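You operate a simulated robot arm through the tools that you are given. There is no shell and no other tool.

Carry out the task below with a simulated robot arm. There is one attempt and no reset: what you move stays moved.

JOB
Fold the brown tall-flapped bag shut, tie it and stand it on the rubber-topped block.
Fine: both tongues folded before the hoop lever swings; spill and drop nothing. Set down upright: brown tall-flapped bag.

It is judged by the outcome, as a careful person would: the job done as asked, and still so three seconds after it is handed in. It fails if anything else is knocked over, pushed out of place, dropped, spilled or broken. Flat cloth is picked up by pressing the open fingertips on it (5 to 10 N) and closing them slowly along it; thin cloth reads only 2 to 8 mm in the jaws.

ROBOT AND FRAMES
A 7-joint arm with a two-finger parallel gripper, fixed in place. Base frame: the origin is at the foot of the arm, x ahead of it, y to its left, z up; the work surface is at about z = 0. Lengths are in mm, angles in degrees, forces in N, time in s.
With the tool pointing down near the work surface it reaches from about 260 to 680 mm from the base axis. Its first joint turns from -166.0 to 166.0 degrees. Payload 2.5 kg.
The tool frame sits at the grasp point between the pads (the TCP): z along the fingers, y along the line on which they close. The tips reach 30 mm beyond it. Largest opening 94 mm; finger width 28, thickness 10; the body of the gripper, 50 by 96 mm, starts 55 mm behind the TCP.
Orientation is that of the tool frame in the base frame, as a unit quaternion [x, y, z, w]. With the fingers straight down and closing along the base's y, the tool's x points along the base's -x, its y along +y and its z along -z.

CONTROLS
- The arm moves only by the tool play_rows. Its argument "motion" is text: rows parted by semicolons, each of 7 numbers parted by spaces: the shift along the base's x, y, z in mm, then the turn, a rotation vector about the base's x, y, z in degrees, then the finger opening in mm, from 0 to 94. In form: x y z ax ay az grip; .... A call has 1 to 20 rows; each row shifts and turns the commanded pose from where the row before left it. Rows are played at 5 a second. More than 50 mm and 8.6 degrees between two rows, or a gripper value outside its range, and nothing of the call is played. Where a pose cannot be reached the arm comes as near as it can. A force on the tool above 40 N (or 10 N above the force at the start of the call, whichever is more), or a blocked arm, ends the call early, and 0.2 s more pass. Each finger travels about 72 mm/s and halts on what it meets, pressing with about 26 N; the grip force reading is that of the motor and also rises with nothing between the fingers. The clock runs only during rows and for 0.2 s after the last one: add rows that do not move to give the fingers time. It gives the time, the measured TCP pose, the force on the tool (base axes), the opening and the grip force at its end, in the units of the frame above (readings bear some noise), with the torque about the TCP (base axes, N m) and any sound that the robot's microphone picked up, and new pictures: "pictures" is both (left out), scene, wrist or none.
- Cameras (640 x 400 px; columns grow to the right, rows downward): "scene" is fixed at [399.3, -651, 634.5]; the picture's right is [0.89, -0.45, 0.00], its down [-0.27, -0.55, -0.79] and it looks along [0.35, 0.71, -0.61] (base axes); focal length 275 px, centre (320, 200). "wrist" rides on the gripper at [76, 14, -102] in the tool frame; the picture's right is [-0.18, 0.98, 0.00], its down [-0.75, -0.14, -0.64] and it looks along [-0.63, -0.12, 0.77] (tool axes); focal length 243 px, centre (320, 200). There is no depth. A picture from a camera that has moved, and an enlarged one, comes with that camera's place and axes in the base frame and with its lens.
- close_up(camera, box): a new picture of the part [left, top, right, bottom] of that camera's present view, enlarged. No time passes.
- sign_off(): hands the job in; it is judged then, once.

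Nothing tells you positions but the pictures and the camera data. Unless the task says otherwise, let go and move clear before handing in.

The tools are called by a JSON object that holds its "fn" and its "kwargs". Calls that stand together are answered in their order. play_rows: Moves the arm, as the interface text tells. Its arguments: {"type":"object","properties":{"motion":{"type":"string"},"pictures":{"type":"string","enum":["both","scene","wrist","none"]}},"required":["motion"]} The other tools are called the same way: close_up (camera, box) takes an enlarged picture of a part of a camera's view; sign_off () hands the job in.

At the start:

```text
time: 0.0
eef_pos: [430.6, -24.9, 427.3]
tcp_rot: [0.001, 1.0, -0.001, 0.0]
ft_force: [0.3, -0.6, -0.7]
ft_torque: [0.0, 0.02, 0.02]
grip_width: 94.0
gripper_force: 0.2
```

scene: 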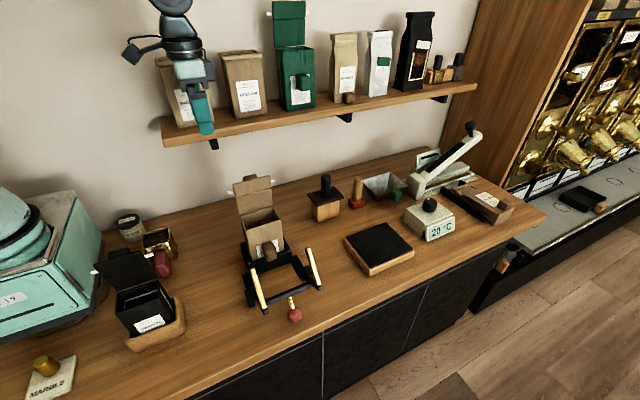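
wrist: 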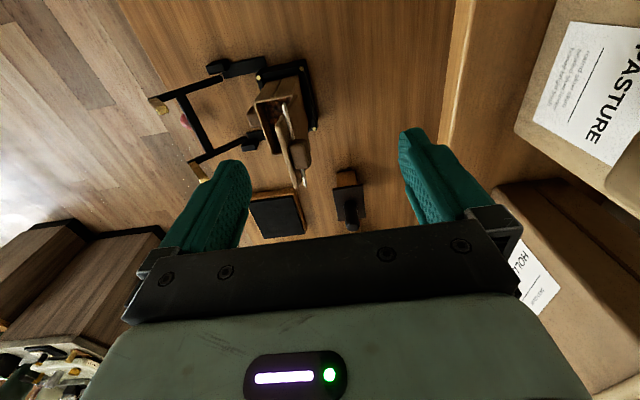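

I see a brown open bag with tall flaps in a black fixture with a hoop lever (brass handles), a rubber-topped block to its right, and other items around. I'll look closer before moving.

{"fn": "close_up", "kwargs": {"camera": "scene", "box": [210, 160, 350, 330]}}

{"fn": "close_up", "kwargs": {"camera": "scene", "box": [300, 130, 540, 290]}}

{"fn": "close_up", "kwargs": {"camera": "scene", "box": [60, 190, 240, 370]}}

{"fn": "close_up", "kwargs": {"camera": "wrist", "box": [120, 40, 420, 250]}}

```text
2.35 times, centred on (280, 245) of scene
camera zoom: at [399.3, -651.0, 634.5], right [0.89, -0.45, 0.0], down [-0.27, -0.55, -0.79], along [0.35, 0.71, -0.61], focal length 647 px, centre (414, 94)
```

zoom: 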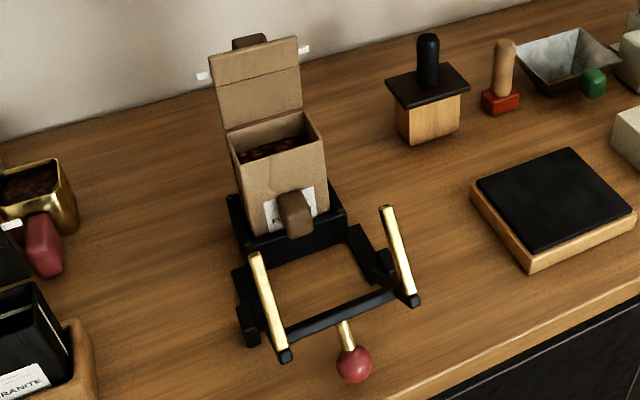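

```text
2.50 times, centred on (420, 210) of scene
camera zoom: at [399.3, -651.0, 634.5], right [0.89, -0.45, 0.0], down [-0.27, -0.55, -0.79], along [0.35, 0.71, -0.61], focal length 687 px, centre (70, 175)
```

zoom: 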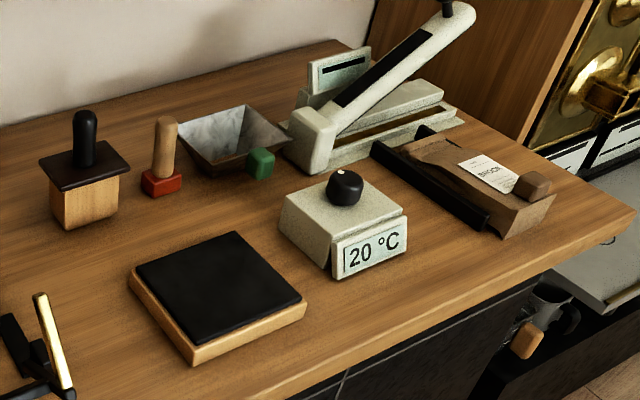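

```text
2.22 times, centred on (150, 280) of scene
camera zoom: at [399.3, -651.0, 634.5], right [0.89, -0.45, 0.0], down [-0.27, -0.55, -0.79], along [0.35, 0.71, -0.61], focal length 611 px, centre (698, 22)
```

zoom: 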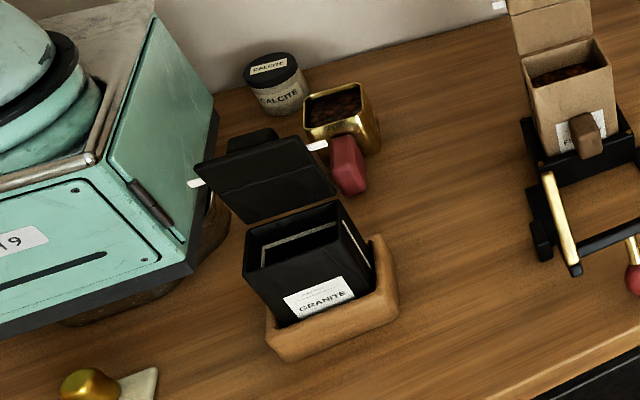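

```text
1.90 times, centred on (270, 145) of wrist
camera zoom: at [353.7, -10.7, 528.6], right [0.18, 0.98, 0.0], down [0.75, -0.14, 0.64], along [0.63, -0.12, -0.77], focal length 462 px, centre (415, 305)
```

zoom: 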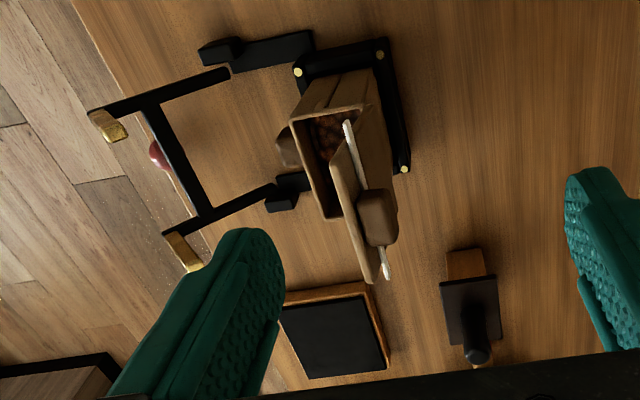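

The bag stands in a black jig near (498, -100) with its back flap standing tall to about z = 260. The hoop lever lies forward towards -y with a red ball handle near (500, -310). I'll inspect more closely before moving.

{"fn": "close_up", "kwargs": {"camera": "scene", "box": [235, 230, 335, 330]}}

{"fn": "close_up", "kwargs": {"camera": "scene", "box": [220, 160, 310, 250]}}

{"fn": "close_up", "kwargs": {"camera": "wrist", "box": [150, 50, 330, 190]}}

{"fn": "close_up", "kwargs": {"camera": "scene", "box": [90, 240, 190, 350]}}

```text
4.00 times, centred on (285, 280) of scene
camera zoom: at [399.3, -651.0, 634.5], right [0.89, -0.45, 0.0], down [-0.27, -0.55, -0.79], along [0.35, 0.71, -0.61], focal length 1100 px, centre (460, -120)
```

zoom: 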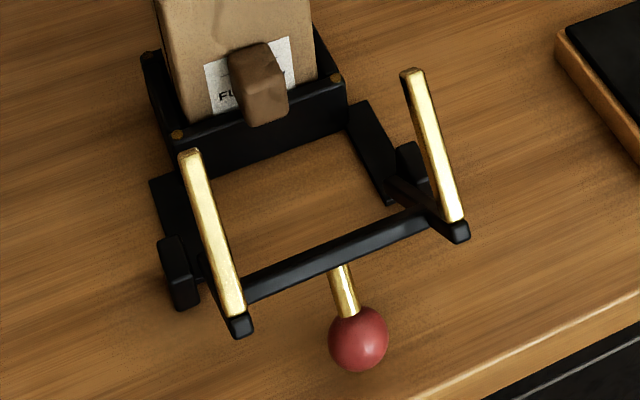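

```text
4.44 times, centred on (265, 205) of scene
camera zoom: at [399.3, -651.0, 634.5], right [0.89, -0.45, 0.0], down [-0.27, -0.55, -0.79], along [0.35, 0.71, -0.61], focal length 1222 px, centre (564, 178)
```

zoom: 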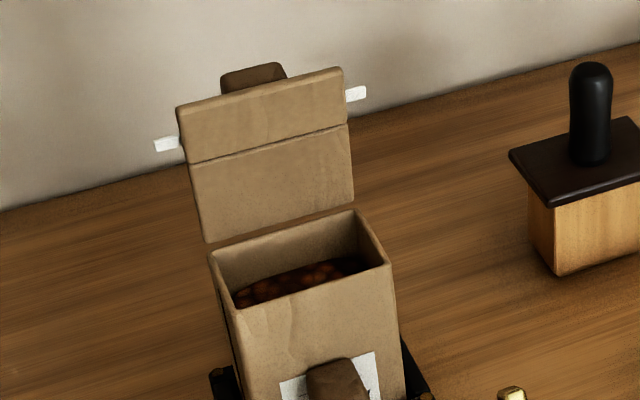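

```text
2.86 times, centred on (240, 120) of wrist
camera zoom: at [353.7, -10.7, 528.6], right [0.18, 0.98, 0.0], down [0.75, -0.14, 0.64], along [0.63, -0.12, -0.77], focal length 693 px, centre (549, 429)
```

zoom: 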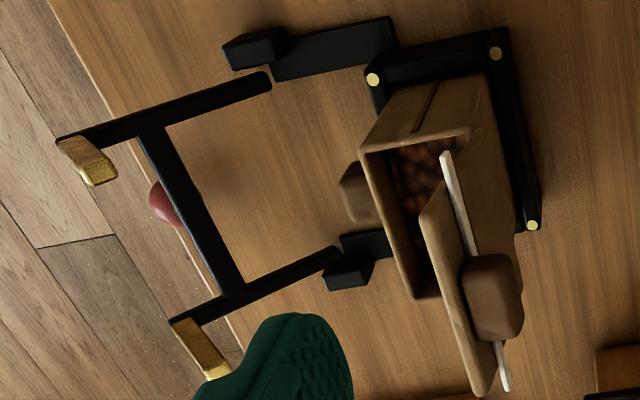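

```text
3.64 times, centred on (140, 295) of scene
camera zoom: at [399.3, -651.0, 634.5], right [0.89, -0.45, 0.0], down [-0.27, -0.55, -0.79], along [0.35, 0.71, -0.61], focal length 1000 px, centre (974, -146)
```

zoom: 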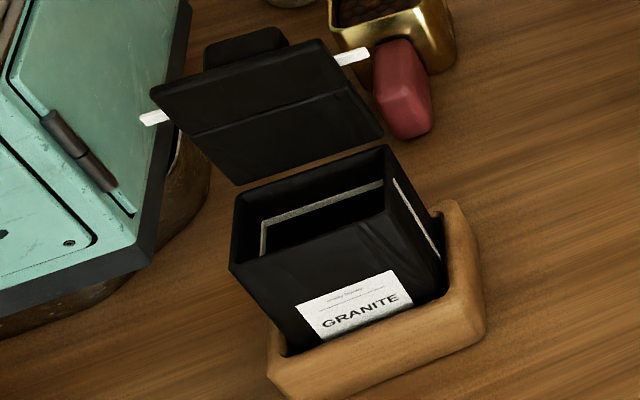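

The flap has two panels, the tongues. The lower one hinges at the back of the mouth (z≈168, y≈-73) and the upper one creases at z≈227, with a knob and the white tie strip on its back. The hoop pivots near (y≈-215, z≈30), and its brass bars will bend the tie ends. I'll move over the bag and turn the gripper so it closes along x.

{"fn": "play_rows", "kwargs": {"motion": "20 0 0 0 0 -8.2 94; 20 0 0 0 0 -8.2 94; 20 0 0 0 0 -8.2 94; 7 0 0 0 0 -8.2 94; 0 0 0 0 0 -8.2 94; 0 0 0 0 0 -8.2 94; 0 0 0 0 0 -8.2 94; 0 0 0 0 0 -8.2 94; 0 0 0 0 0 -8.2 94; 0 0 0 0 0 -8.2 94; 0 0 0 0 0 -8 94; 0 0 0 0 0 0 70; 0 0 0 0 0 0 70"}}

```text
time: 2.8
eef_pos: [496.7, -24.3, 426.8]
tcp_rot: [0.708, 0.706, 0.0, 0.0]
ft_force: [-0.2, -0.5, -0.1]
ft_torque: [0.0, 0.0, -0.03]
grip_width: 69.9
gripper_force: 0.0
camera wrist: at [511.2, 51.0, 528.6], right [0.98, -0.19, 0.0], down [-0.14, -0.75, 0.64], along [-0.12, -0.63, -0.77], focal length 243 px, centre (320, 200)
```

scene: 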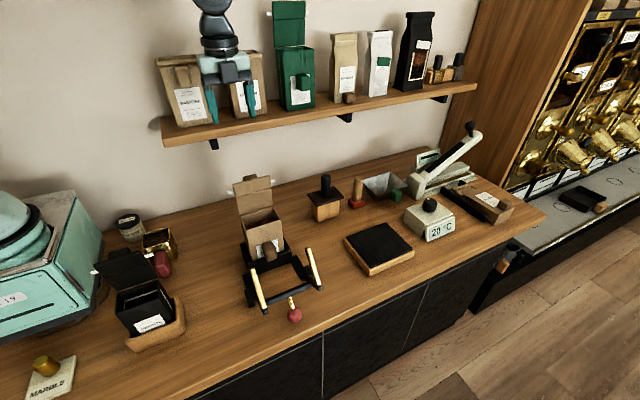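
wrist: 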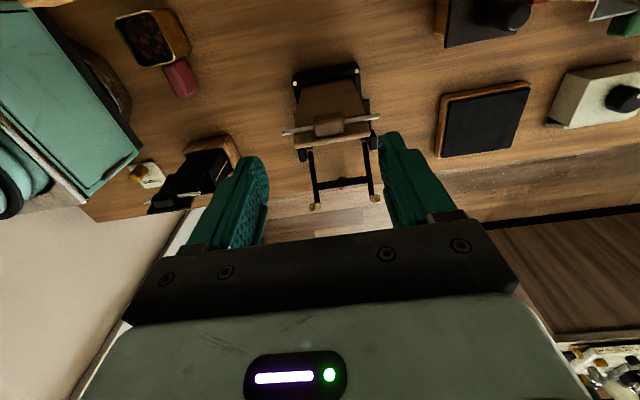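

The gripper now closes along x and the wrist camera looks at the back of the flap. I'll zoom in to measure the knob and strip.

{"fn": "close_up", "kwargs": {"camera": "wrist", "box": [260, 50, 400, 220]}}

{"fn": "close_up", "kwargs": {"camera": "wrist", "box": [270, 55, 390, 155]}}

{"fn": "close_up", "kwargs": {"camera": "scene", "box": [140, 0, 340, 150]}}

```text
2.35 times, centred on (330, 135) of wrist
camera zoom: at [511.2, 51.0, 528.6], right [0.98, -0.19, 0.0], down [-0.14, -0.75, 0.64], along [-0.12, -0.63, -0.77], focal length 571 px, centre (296, 353)
```

zoom: 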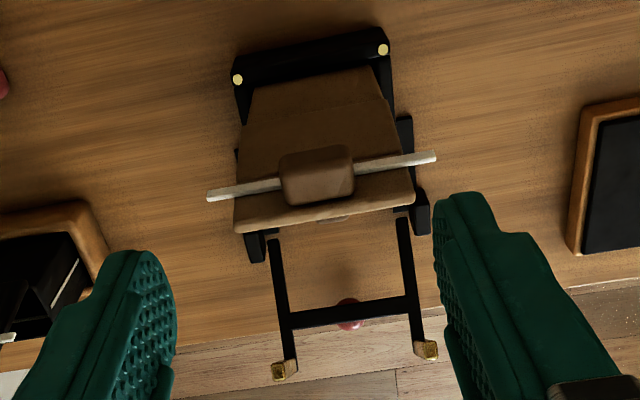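

```text
4.00 times, centred on (330, 105) of wrist
camera zoom: at [511.2, 51.0, 528.6], right [0.98, -0.19, 0.0], down [-0.14, -0.75, 0.64], along [-0.12, -0.63, -0.77], focal length 970 px, centre (280, 580)
```

zoom: 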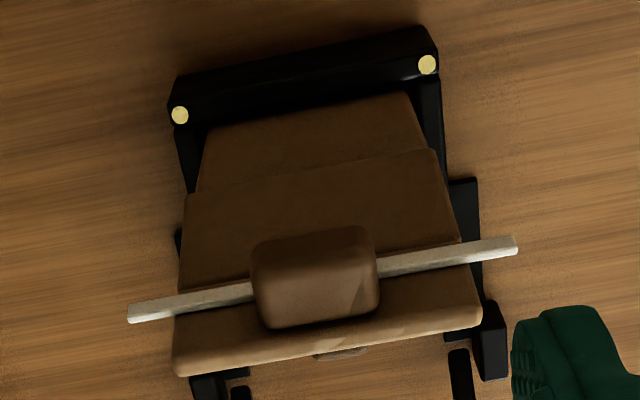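

```text
2.67 times, centred on (240, 75) of scene
camera zoom: at [399.3, -651.0, 634.5], right [0.89, -0.45, 0.0], down [-0.27, -0.55, -0.79], along [0.35, 0.71, -0.61], focal length 733 px, centre (533, 533)
```

zoom: 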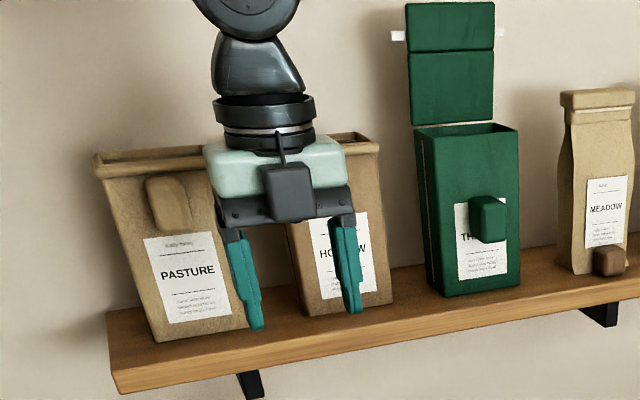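

The tie strip spans x≈440–560 at z≈239, the knob is about 37 mm wide at x≈500, and the flap spans x≈454–545. I'll set the fingers 62 mm apart to straddle the knob and come down behind the flap.

{"fn": "play_rows", "kwargs": {"motion": "3 0 -30 0 0 0 62; 0 0 -35 0 0 0 62; 0 0 -35 0 0 0 62; 0 0 -35 0 0 0 62; 0 0 -30 0 0 0 62; 0 0 -20 0 0 0 62; 0 0 0 0 0 0 62"}}

```text
time: 4.4
eef_pos: [499.1, -24.1, 242.2]
tcp_rot: [0.707, 0.707, 0.0, 0.0]
ft_force: [0.1, -1.0, -0.6]
ft_torque: [0.0, 0.0, 0.03]
grip_width: 62.0
gripper_force: 0.1
camera wrist: at [513.6, 50.9, 344.2], right [0.98, -0.18, 0.0], down [-0.14, -0.75, 0.64], along [-0.12, -0.63, -0.77], focal length 243 px, centre (320, 200)
```

scene: 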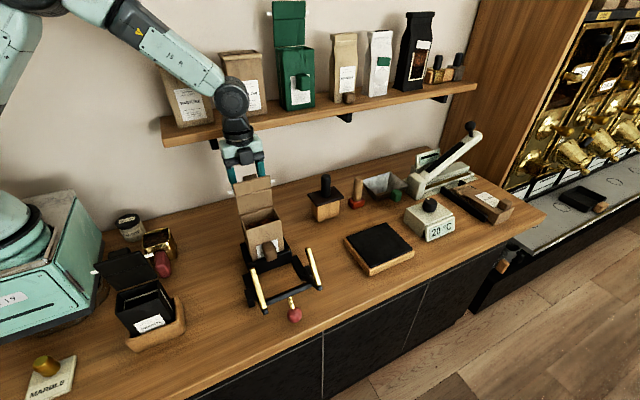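
wrist: 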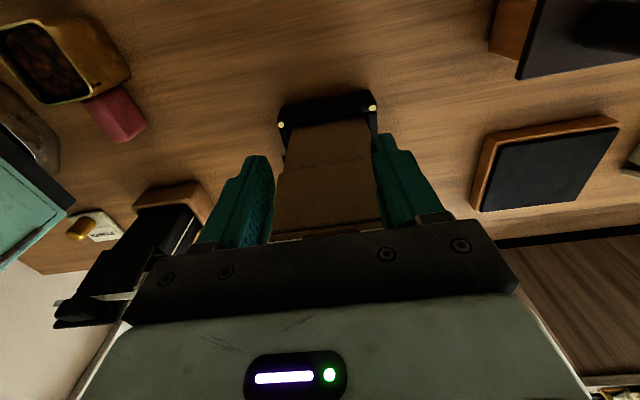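

The fingers are behind the flap with tips at z≈212. I'll ease toward -y to make contact.

{"fn": "play_rows", "kwargs": {"motion": "0 -9 0 0 0 0 62; 0 -9 0 0 0 0 62; 0 -8 0 0 0 0 62; 0 -6 0 0 0 0 62; 0 -5 0 0 0 0 62"}}

{"fn": "close_up", "kwargs": {"camera": "scene", "box": [210, 130, 310, 230]}}

```text
time: 5.6
eef_pos: [499.4, -63.0, 241.2]
tcp_rot: [0.707, 0.707, 0.0, 0.0]
ft_force: [-0.3, 0.4, 0.4]
ft_torque: [0.04, 0.04, 0.06]
grip_width: 62.0
gripper_force: 0.1
camera wrist: at [513.9, 13.2, 343.4], right [0.98, -0.18, 0.0], down [-0.14, -0.75, 0.64], along [-0.12, -0.63, -0.77], focal length 243 px, centre (320, 200)
```

scene: 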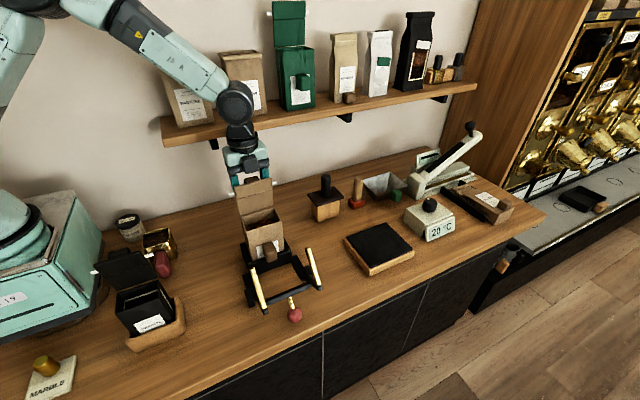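
wrist: 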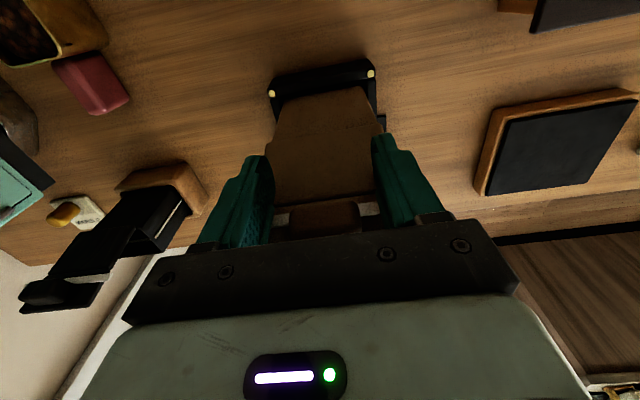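

```text
4.00 times, centred on (260, 180) of scene
camera zoom: at [399.3, -651.0, 634.5], right [0.89, -0.45, 0.0], down [-0.27, -0.55, -0.79], along [0.35, 0.71, -0.61], focal length 1100 px, centre (560, 280)
```

zoom: 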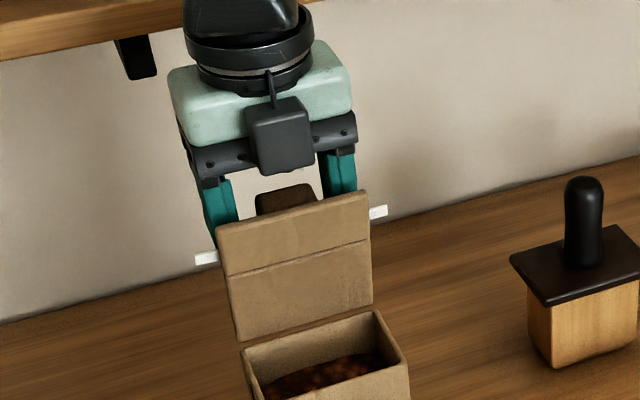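

No force yet and the flap moves easily. I'll continue along an arc about the lower hinge to about 50° forward.

{"fn": "play_rows", "kwargs": {"motion": "0 -7 -1.6 0 0 0 62; 0 -7 -2.7 0 0 0 62; 0 -6.4 -3.8 0 0 0 62; 0 -5.7 -5 0 0 0 62"}}

{"fn": "close_up", "kwargs": {"camera": "scene", "box": [210, 130, 310, 230]}}

```text
time: 6.6
eef_pos: [498.8, -89.5, 227.4]
tcp_rot: [0.707, 0.707, 0.0, -0.001]
ft_force: [-0.1, 1.1, -0.1]
ft_torque: [0.02, 0.0, 0.04]
grip_width: 62.0
gripper_force: 0.1
camera wrist: at [514.1, -13.2, 330.1], right [0.98, -0.18, 0.0], down [-0.14, -0.75, 0.64], along [-0.12, -0.63, -0.77], focal length 243 px, centre (320, 200)
```

scene: 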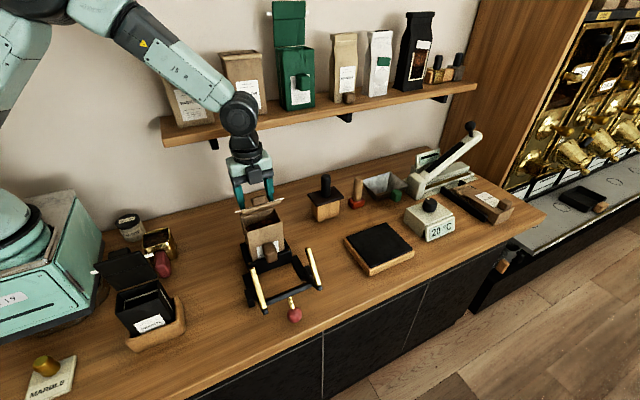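
wrist: 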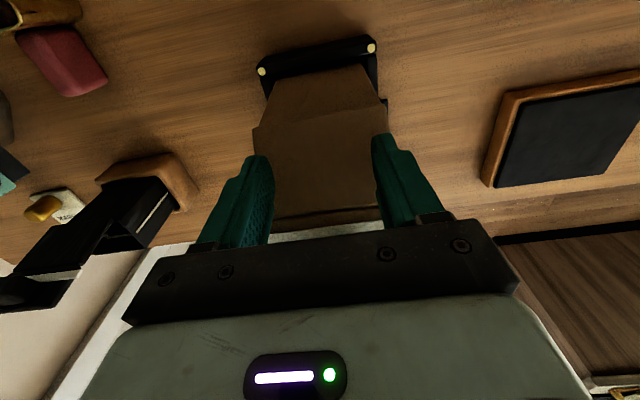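

```text
4.00 times, centred on (260, 180) of scene
camera zoom: at [399.3, -651.0, 634.5], right [0.89, -0.45, 0.0], down [-0.27, -0.55, -0.79], along [0.35, 0.71, -0.61], focal length 1100 px, centre (560, 280)
```

zoom: 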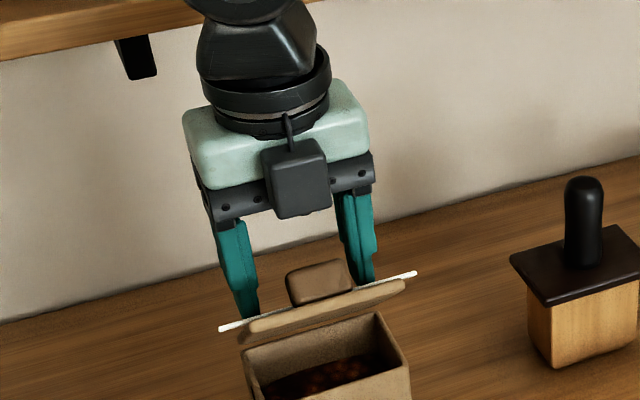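

The flap is leaning about 50° with little force (≈1 N). I'll continue the arc until the lower tongue lies flat on the mouth.

{"fn": "play_rows", "kwargs": {"motion": "0 -4.7 -5.8 0 0 0 62; 0 -3.7 -6.6 0 0 0 62; 0 -2.4 -7.1 0 0 0 62; 0 -1.2 -5 0 0 0 62; 0 0 0 0 0 0 62"}}

{"fn": "close_up", "kwargs": {"camera": "scene", "box": [210, 160, 310, 260]}}

```text
time: 7.8
eef_pos: [500.2, -99.8, 204.2]
tcp_rot: [0.707, 0.707, 0.0, 0.0]
ft_force: [-0.7, 0.7, 0.1]
ft_torque: [0.01, -0.03, 0.02]
grip_width: 62.0
gripper_force: 0.0
camera wrist: at [514.3, -24.0, 306.5], right [0.98, -0.18, 0.0], down [-0.14, -0.75, 0.64], along [-0.12, -0.63, -0.77], focal length 243 px, centre (320, 200)
```

scene: 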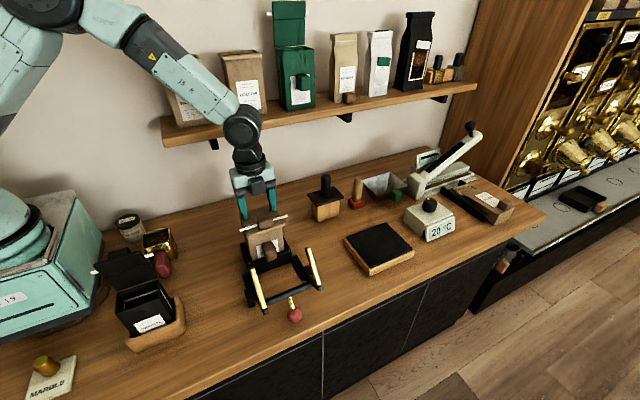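
wrist: 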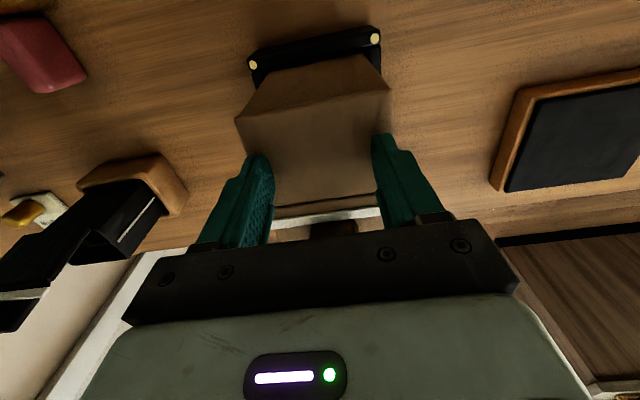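

```text
4.00 times, centred on (260, 210) of scene
camera zoom: at [399.3, -651.0, 634.5], right [0.89, -0.45, 0.0], down [-0.27, -0.55, -0.79], along [0.35, 0.71, -0.61], focal length 1100 px, centre (560, 160)
```

zoom: 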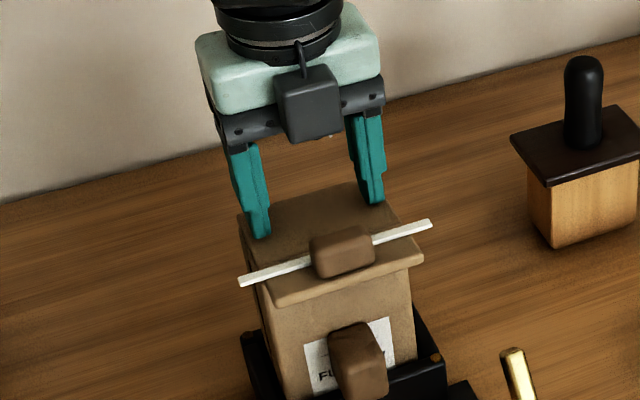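

The lower tongue lies flat over the mouth with almost no force, and the upper tongue with the strip and knob sticks out in front. I'll lift slightly to check that it stays, then move ahead of the upper tongue.

{"fn": "play_rows", "kwargs": {"motion": "0 0 10 0 0 0 62; 0 0 12 0 0 0 62; 0 -20 2 0 0 0 62; 0 -25 0 0 0 0 62; 0 -24 0 0 0 0 62; 0 0 0 0 0 0 62"}}

{"fn": "close_up", "kwargs": {"camera": "scene", "box": [210, 160, 310, 260]}}

{"fn": "close_up", "kwargs": {"camera": "wrist", "box": [220, 0, 420, 250]}}

```text
time: 9.2
eef_pos: [499.8, -168.5, 229.1]
tcp_rot: [0.707, 0.707, 0.0, 0.0]
ft_force: [-0.6, -0.1, -0.1]
ft_torque: [0.01, -0.01, -0.01]
grip_width: 62.2
gripper_force: 0.1
camera wrist: at [514.2, -92.7, 331.1], right [0.98, -0.18, 0.0], down [-0.14, -0.75, 0.64], along [-0.12, -0.63, -0.77], focal length 243 px, centre (320, 200)
```

scene: 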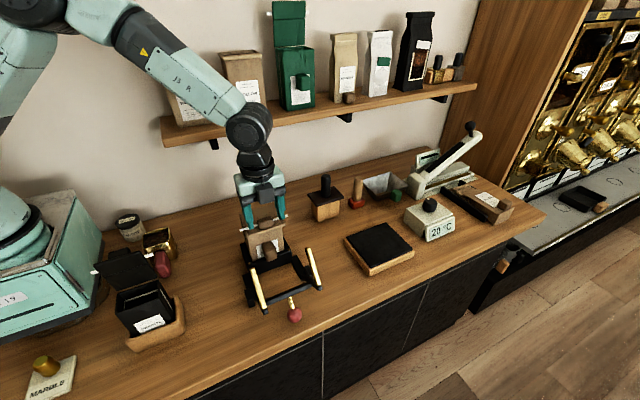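
wrist: 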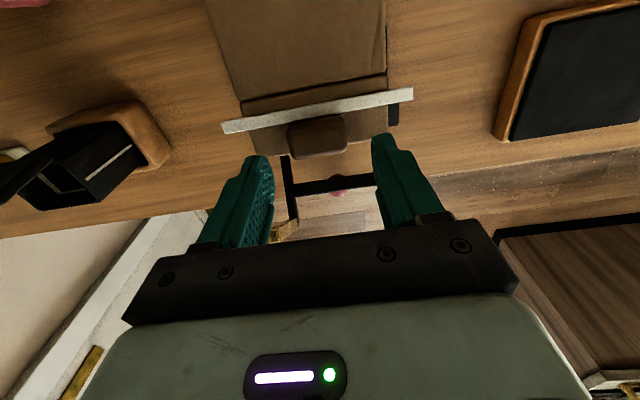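

```text
4.00 times, centred on (260, 210) of scene
camera zoom: at [399.3, -651.0, 634.5], right [0.89, -0.45, 0.0], down [-0.27, -0.55, -0.79], along [0.35, 0.71, -0.61], focal length 1100 px, centre (560, 160)
```

zoom: 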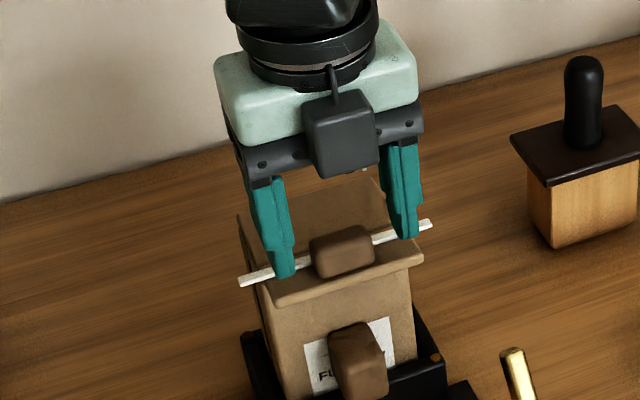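

```text
1.60 times, centred on (320, 125) of wrist
camera zoom: at [514.2, -92.7, 331.1], right [0.98, -0.18, 0.0], down [-0.14, -0.75, 0.64], along [-0.12, -0.63, -0.77], focal length 388 px, centre (320, 320)
```

zoom: 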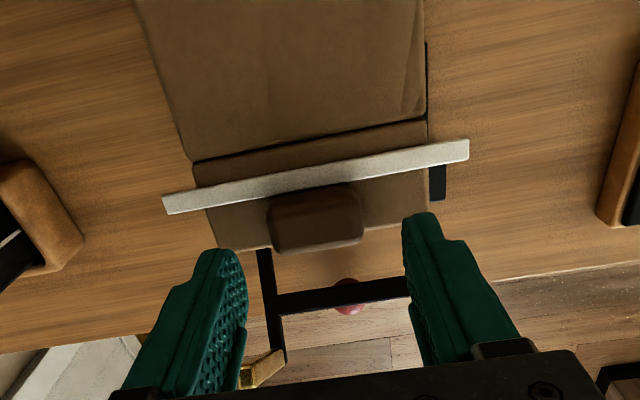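

The flap stays down when released. Its crease is at y≈-133 and the upper tongue extends to y≈-172. I'll press the upper tongue down on both sides of the knob, along an arc about that crease.

{"fn": "play_rows", "kwargs": {"motion": "0 -3.5 -15 0 0 0 62; 0 0 -10 0 0 0 62; 0 -0.2 -6.6 0 0 0 62; 0 1.5 -6.4 0 0 0 62; 0 3.2 -5.8 0 0 0 62; 0 4.5 -4.8 0 0 0 62; 0 0 0 0 0 0 62"}}

{"fn": "close_up", "kwargs": {"camera": "scene", "box": [210, 160, 310, 260]}}

{"fn": "close_up", "kwargs": {"camera": "wrist", "box": [220, 0, 420, 250]}}

```text
time: 10.8
eef_pos: [500.4, -164.2, 180.7]
tcp_rot: [0.707, 0.707, 0.0, -0.001]
ft_force: [0.1, -0.1, 0.8]
ft_torque: [-0.03, 0.01, 0.03]
grip_width: 62.2
gripper_force: 0.5
camera wrist: at [514.7, -87.8, 281.8], right [0.98, -0.18, 0.0], down [-0.14, -0.75, 0.64], along [-0.12, -0.63, -0.77], focal length 243 px, centre (320, 200)
```

scene: 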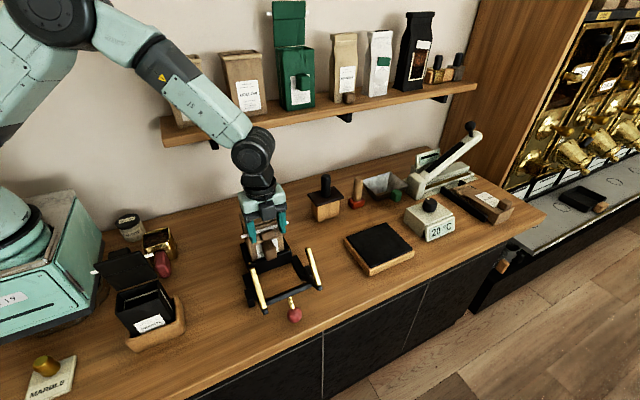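
wrist: 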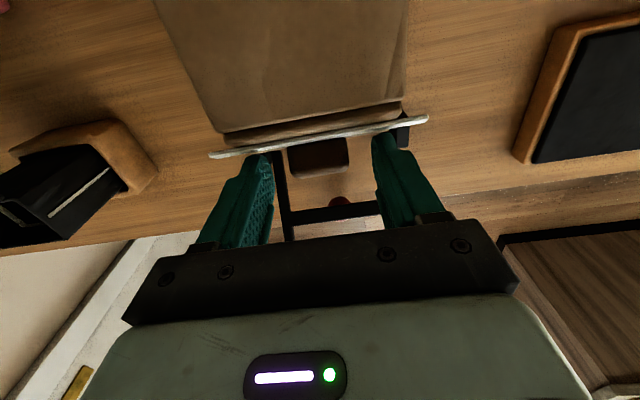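

```text
4.00 times, centred on (260, 210) of scene
camera zoom: at [399.3, -651.0, 634.5], right [0.89, -0.45, 0.0], down [-0.27, -0.55, -0.79], along [0.35, 0.71, -0.61], focal length 1100 px, centre (560, 160)
```

zoom: 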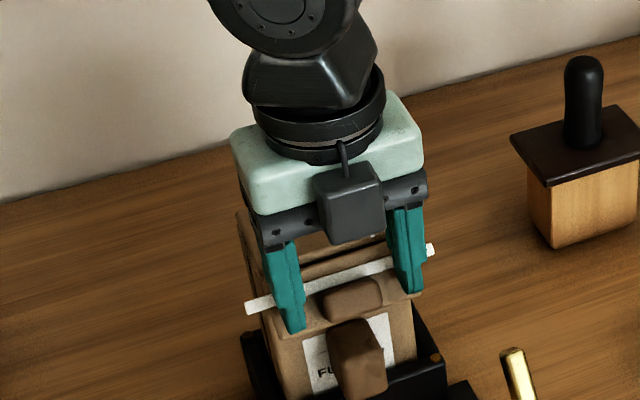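

```text
1.60 times, centred on (320, 125) of wrist
camera zoom: at [514.7, -87.8, 281.8], right [0.98, -0.18, 0.0], down [-0.14, -0.75, 0.64], along [-0.12, -0.63, -0.77], focal length 388 px, centre (320, 320)
```

zoom: 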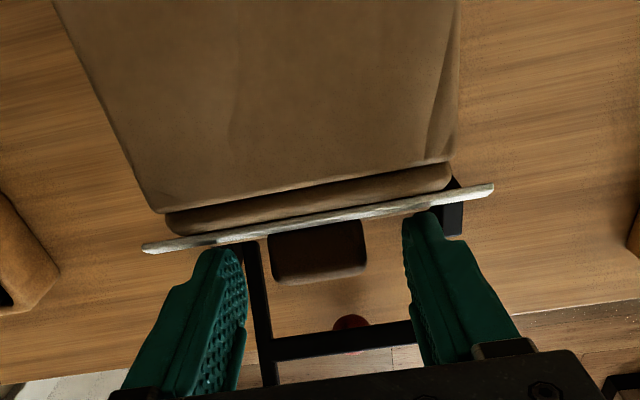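

The upper tongue is folding down nicely, now at about 60°. I'll finish the arc and press it flat against the bag front.

{"fn": "play_rows", "kwargs": {"motion": "0 5.7 -3.5 0 0 0 62; 0 6.3 -3.5 0 0 0 62; 0 3 -1 0 0 0 62; 0 2 0 0 0 0 62; 0 0 0 0 0 0 62; 0 0 0 0 0 0 62"}}

{"fn": "close_up", "kwargs": {"camera": "scene", "box": [210, 160, 310, 260]}}

{"fn": "close_up", "kwargs": {"camera": "wrist", "box": [220, 0, 420, 250]}}

```text
time: 12.2
eef_pos: [499.1, -145.6, 171.2]
tcp_rot: [0.707, 0.707, 0.0, 0.0]
ft_force: [0.0, -1.8, 0.9]
ft_torque: [0.0, -0.02, -0.03]
grip_width: 62.0
gripper_force: 0.0
camera wrist: at [514.6, -70.3, 273.5], right [0.98, -0.18, 0.0], down [-0.14, -0.75, 0.64], along [-0.12, -0.63, -0.77], focal length 243 px, centre (320, 200)
```

scene: 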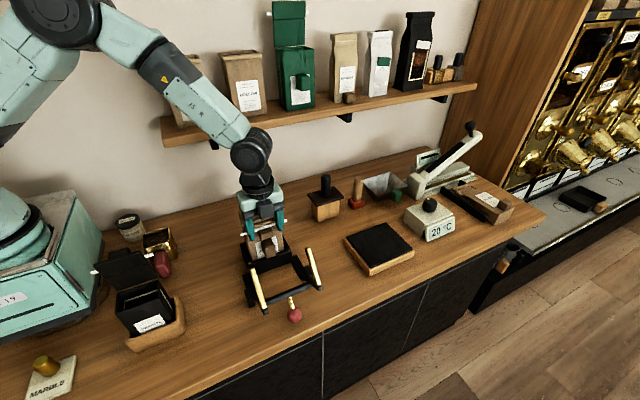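
wrist: 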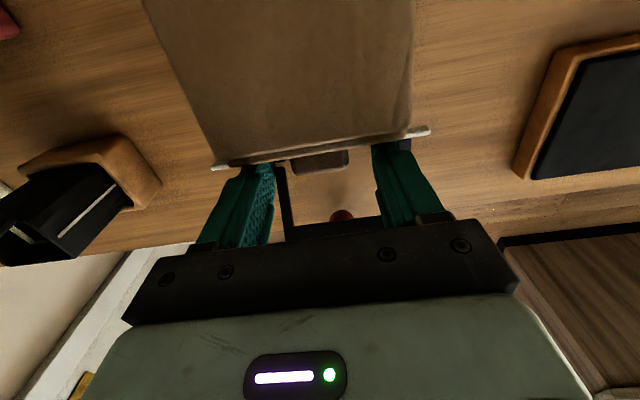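

```text
4.00 times, centred on (260, 210) of scene
camera zoom: at [399.3, -651.0, 634.5], right [0.89, -0.45, 0.0], down [-0.27, -0.55, -0.79], along [0.35, 0.71, -0.61], focal length 1100 px, centre (560, 160)
```

zoom: 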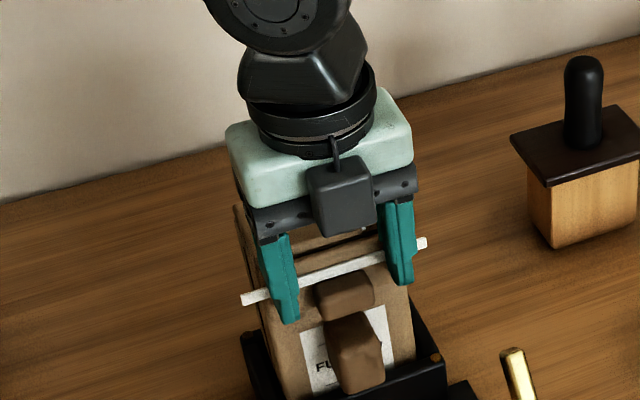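

```text
1.60 times, centred on (320, 125) of wrist
camera zoom: at [514.6, -70.3, 273.5], right [0.98, -0.18, 0.0], down [-0.14, -0.75, 0.64], along [-0.12, -0.63, -0.77], focal length 388 px, centre (320, 320)
```

zoom: 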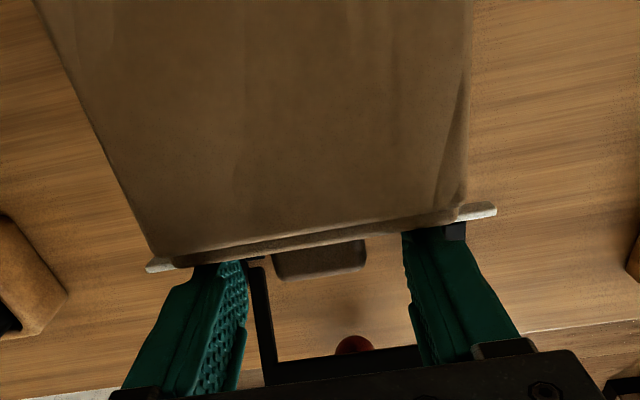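

The tongue looks nearly vertical. I'll press a few mm more while watching the force, then back off and check that it stays.

{"fn": "play_rows", "kwargs": {"motion": "0 2 0 0 0 0 62; 0 2 0 0 0 0 62; 0 0 0 0 0 0 62", "pictures": "none"}}

```text
time: 13.0
eef_pos: [500.1, -141.7, 171.1]
tcp_rot: [0.708, 0.707, 0.0, 0.0]
ft_force: [-0.2, -2.9, 2.6]
ft_torque: [-0.05, -0.05, 0.0]
grip_width: 62.1
gripper_force: 0.0
```

{"fn": "play_rows", "kwargs": {"motion": "0 -6 0 0 0 0 62; 0 -15 0 0 0 0 62; 0 -20 10 0 0 0 62; 0 -20 30 0 0 0 62; 0 -10 40 0 0 0 62; 0 0 40 0 0 0 62; 0 0 0 0 0 0 62"}}

{"fn": "close_up", "kwargs": {"camera": "scene", "box": [210, 160, 310, 260]}}

{"fn": "close_up", "kwargs": {"camera": "wrist", "box": [220, 0, 420, 250]}}

```text
time: 14.6
eef_pos: [498.9, -214.1, 290.0]
tcp_rot: [0.707, 0.707, 0.0, 0.0]
ft_force: [0.2, 0.5, -0.8]
ft_torque: [0.0, 0.01, 0.01]
grip_width: 62.2
gripper_force: 0.1
camera wrist: at [513.5, -138.2, 391.7], right [0.98, -0.18, 0.0], down [-0.14, -0.75, 0.64], along [-0.12, -0.63, -0.77], focal length 243 px, centre (320, 200)
```

scene: 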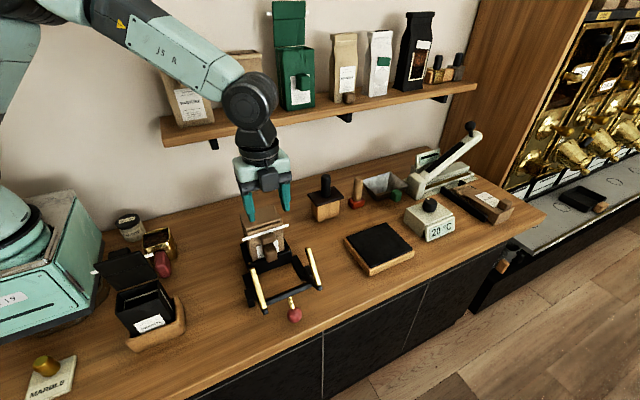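
wrist: 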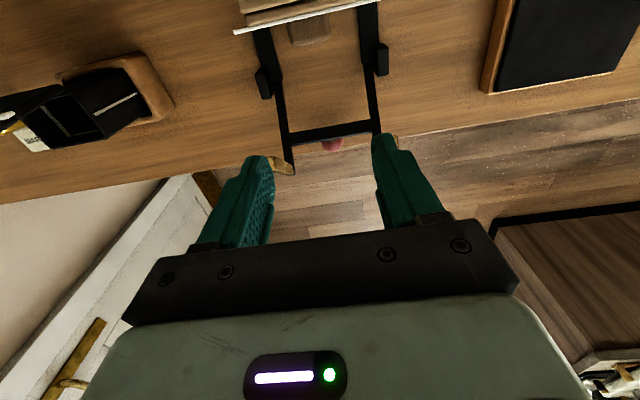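

```text
4.00 times, centred on (260, 210) of scene
camera zoom: at [399.3, -651.0, 634.5], right [0.89, -0.45, 0.0], down [-0.27, -0.55, -0.79], along [0.35, 0.71, -0.61], focal length 1100 px, centre (560, 160)
```

zoom: 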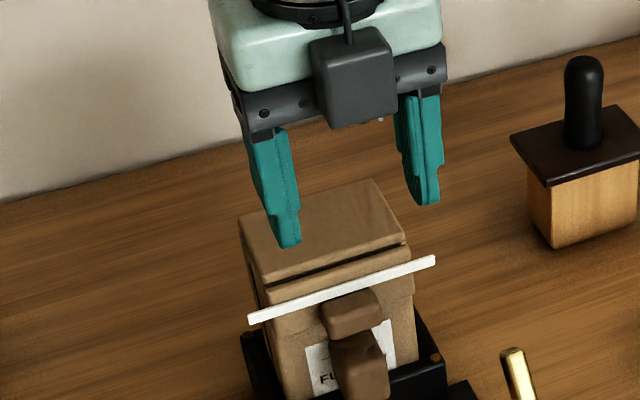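

```text
1.60 times, centred on (320, 125) of wrist
camera zoom: at [513.5, -138.2, 391.7], right [0.98, -0.18, 0.0], down [-0.14, -0.75, 0.64], along [-0.12, -0.63, -0.77], focal length 388 px, centre (320, 320)
```

zoom: 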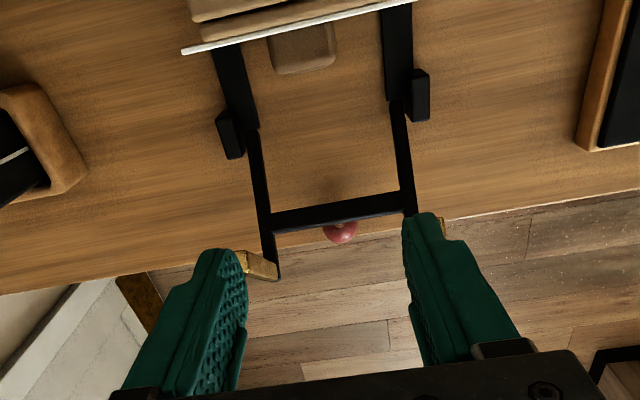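

Both tongues stay folded. I'll zoom in to check how fully the upper tongue is folded.

{"fn": "close_up", "kwargs": {"camera": "scene", "box": [235, 205, 295, 265]}}

{"fn": "close_up", "kwargs": {"camera": "wrist", "box": [220, 0, 400, 100]}}

```text
6.67 times, centred on (265, 235) of scene
camera zoom: at [399.3, -651.0, 634.5], right [0.89, -0.45, 0.0], down [-0.27, -0.55, -0.79], along [0.35, 0.71, -0.61], focal length 1833 px, centre (687, -33)
```

zoom: 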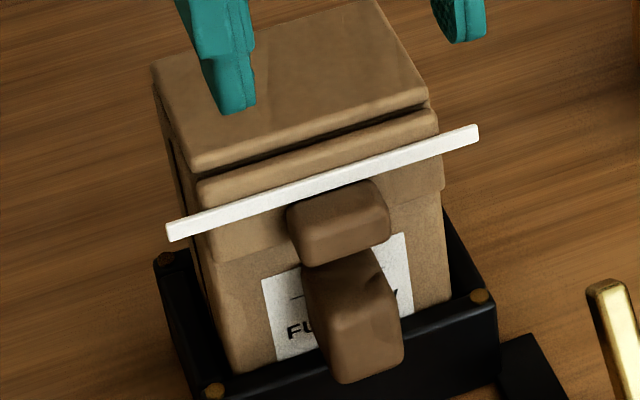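

```text
3.56 times, centred on (310, 50) of wrist
camera zoom: at [513.5, -138.2, 391.7], right [0.98, -0.18, 0.0], down [-0.14, -0.75, 0.64], along [-0.12, -0.63, -0.77], focal length 863 px, centre (356, 733)
```

zoom: 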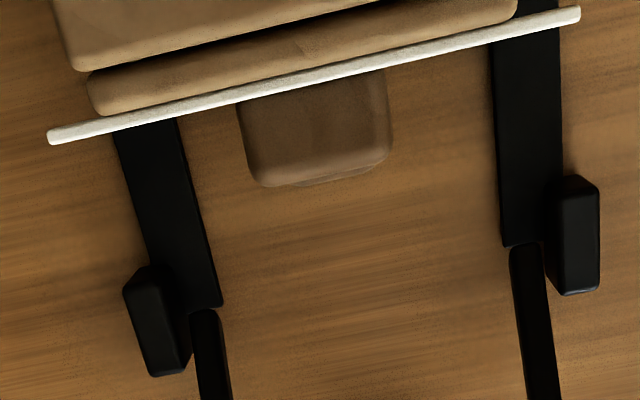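

Both tongues are fully folded: the top panel is flat and the upper tongue lies flush on the front with the strip at y≈-147, z≈152. Next I'll take the hoop's red ball at about (499, -318, 38), with the tool tilted 20° so its body stays clear of the brass bars.

{"fn": "play_rows", "kwargs": {"motion": "0 -40 0 6.7 0 0 62; 0 -40 0 6.7 0 0 62; 0 -40 0 6.6 0 0 62; 0 -25 -30 0 0 0 62; 0 0 -40 0 0 0 62; 0 0 -40 0 0 0 62; 0 0 -25 0 0 0 62; 0 0 0 0 0 0 62"}}

{"fn": "close_up", "kwargs": {"camera": "scene", "box": [220, 210, 340, 340]}}

{"fn": "close_up", "kwargs": {"camera": "wrist", "box": [200, 0, 440, 250]}}

```text
time: 16.4
eef_pos: [500.2, -359.0, 156.6]
tcp_rot: [0.697, 0.696, 0.123, -0.123]
ft_force: [-0.2, -0.4, -0.4]
ft_torque: [-0.03, 0.0, -0.03]
grip_width: 62.4
gripper_force: 0.0
camera wrist: at [514.7, -323.0, 278.0], right [0.98, -0.17, -0.06], down [-0.14, -0.93, 0.35], along [-0.12, -0.33, -0.94], focal length 243 px, centre (320, 200)
```

scene: 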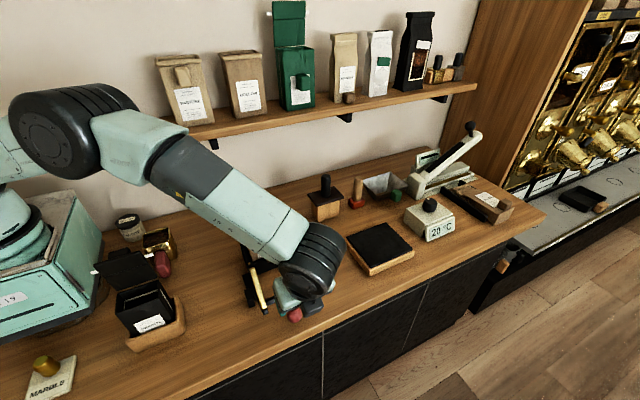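
wrist: 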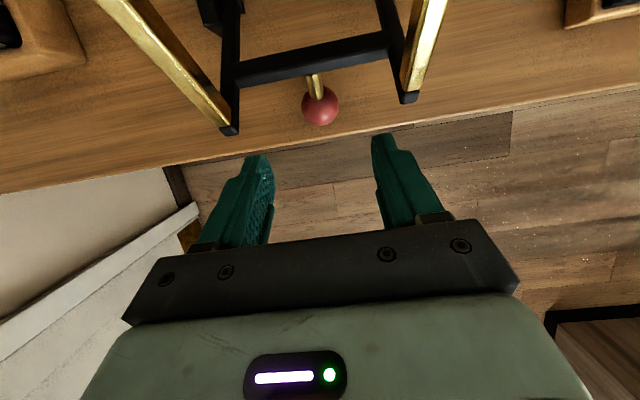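

```text
3.08 times, centred on (280, 275) of scene
camera zoom: at [399.3, -651.0, 634.5], right [0.89, -0.45, 0.0], down [-0.27, -0.55, -0.79], along [0.35, 0.71, -0.61], focal length 846 px, centre (443, -31)
```

zoom: 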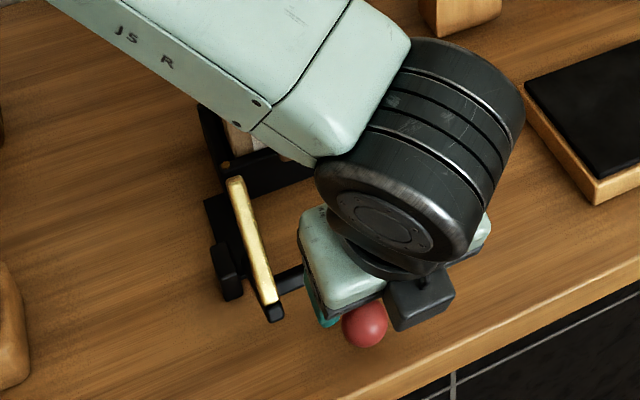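

```text
1.60 times, centred on (320, 125) of wrist
camera zoom: at [514.7, -323.0, 278.0], right [0.98, -0.17, -0.06], down [-0.14, -0.93, 0.35], along [-0.12, -0.33, -0.94], focal length 388 px, centre (320, 320)
```

zoom: 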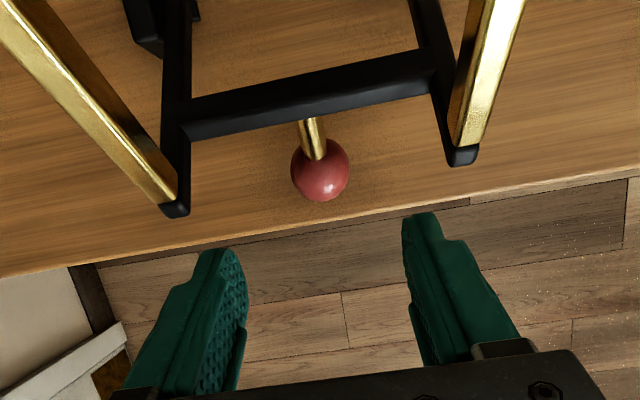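

The ball is at about (500, -317, 35), 33 mm in diameter, centred between the fingers. I'll descend along the tool axis to it.

{"fn": "play_rows", "kwargs": {"motion": "0 8.2 -22.6 0 0 0 62; 0 8.2 -22.6 0 0 0 62; 0 8.2 -22.6 0 0 0 62; 0 8.2 -22.6 0 0 0 62; 0 4.1 -11.3 0 0 0 62; 0 3.5 -10 0 0 0 62; 0 0 0 0 0 0 62"}}

{"fn": "close_up", "kwargs": {"camera": "wrist", "box": [200, 0, 440, 250]}}

{"fn": "close_up", "kwargs": {"camera": "scene", "box": [220, 210, 340, 340]}}

```text
time: 18.0
eef_pos: [500.7, -316.6, 44.3]
tcp_rot: [0.696, 0.696, 0.123, -0.123]
ft_force: [-0.6, -0.1, -0.4]
ft_torque: [-0.01, -0.02, -0.03]
grip_width: 61.7
gripper_force: 0.0
camera wrist: at [514.2, -281.2, 165.9], right [0.98, -0.17, -0.06], down [-0.14, -0.93, 0.35], along [-0.12, -0.33, -0.94], focal length 243 px, centre (320, 200)
```

scene: 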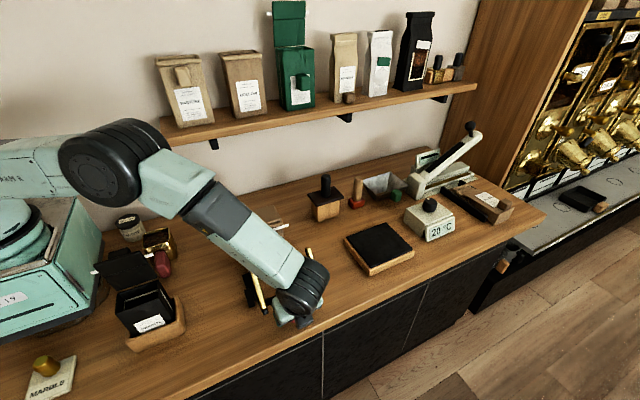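
wrist: 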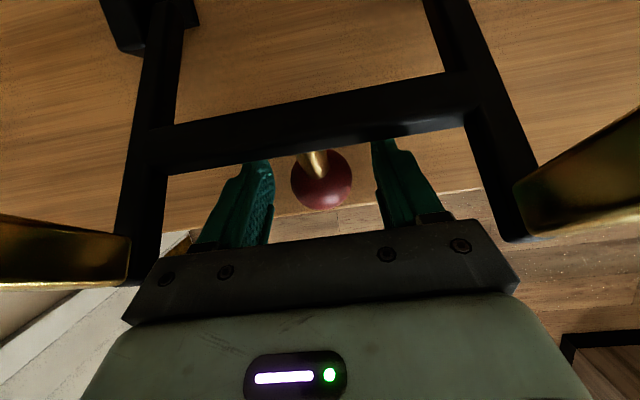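

```text
1.60 times, centred on (320, 125) of wrist
camera zoom: at [514.2, -281.2, 165.9], right [0.98, -0.17, -0.06], down [-0.14, -0.93, 0.35], along [-0.12, -0.33, -0.94], focal length 388 px, centre (320, 320)
```

zoom: 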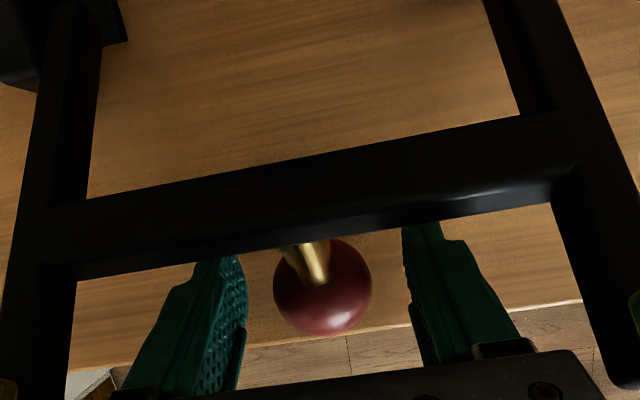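

```text
3.08 times, centred on (280, 275) of scene
camera zoom: at [399.3, -651.0, 634.5], right [0.89, -0.45, 0.0], down [-0.27, -0.55, -0.79], along [0.35, 0.71, -0.61], focal length 846 px, centre (443, -31)
```

zoom: 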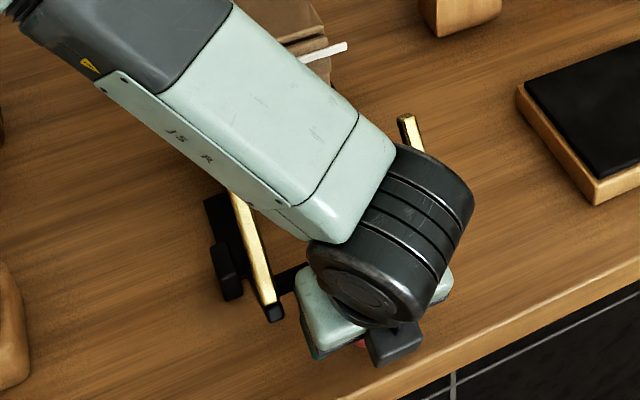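

The ball sits squarely between the fingers, about 6 mm ahead of the TCP. I'll close on it.

{"fn": "play_rows", "kwargs": {"motion": "0 0 0 0 0 0 50; 0 0 0 0 0 0 42; 0 0 0 0 0 0 36; 0 0 0 0 0 0 31; 0 0 0 0 0 0 28; 0 0 0 0 0 0 28", "pictures": "wrist"}}

```text
time: 19.4
eef_pos: [500.6, -317.1, 45.2]
tcp_rot: [0.696, 0.696, 0.124, -0.122]
ft_force: [3.6, 0.0, -2.2]
ft_torque: [-0.12, -0.06, -0.01]
grip_width: 35.0
gripper_force: 45.3
camera wrist: at [514.3, -281.3, 166.1], right [0.98, -0.17, -0.06], down [-0.14, -0.93, 0.35], along [-0.12, -0.33, -0.94], focal length 243 px, centre (320, 200)
```

wrist: 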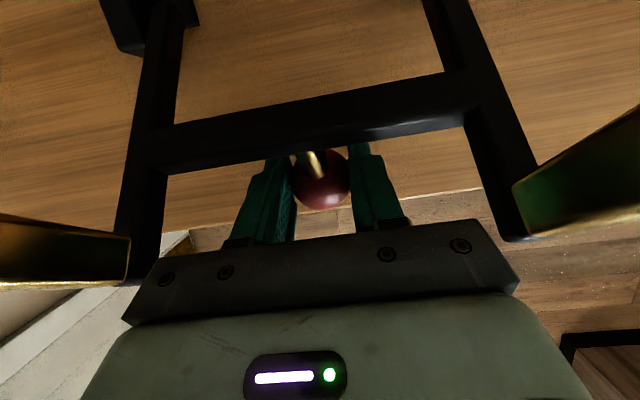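

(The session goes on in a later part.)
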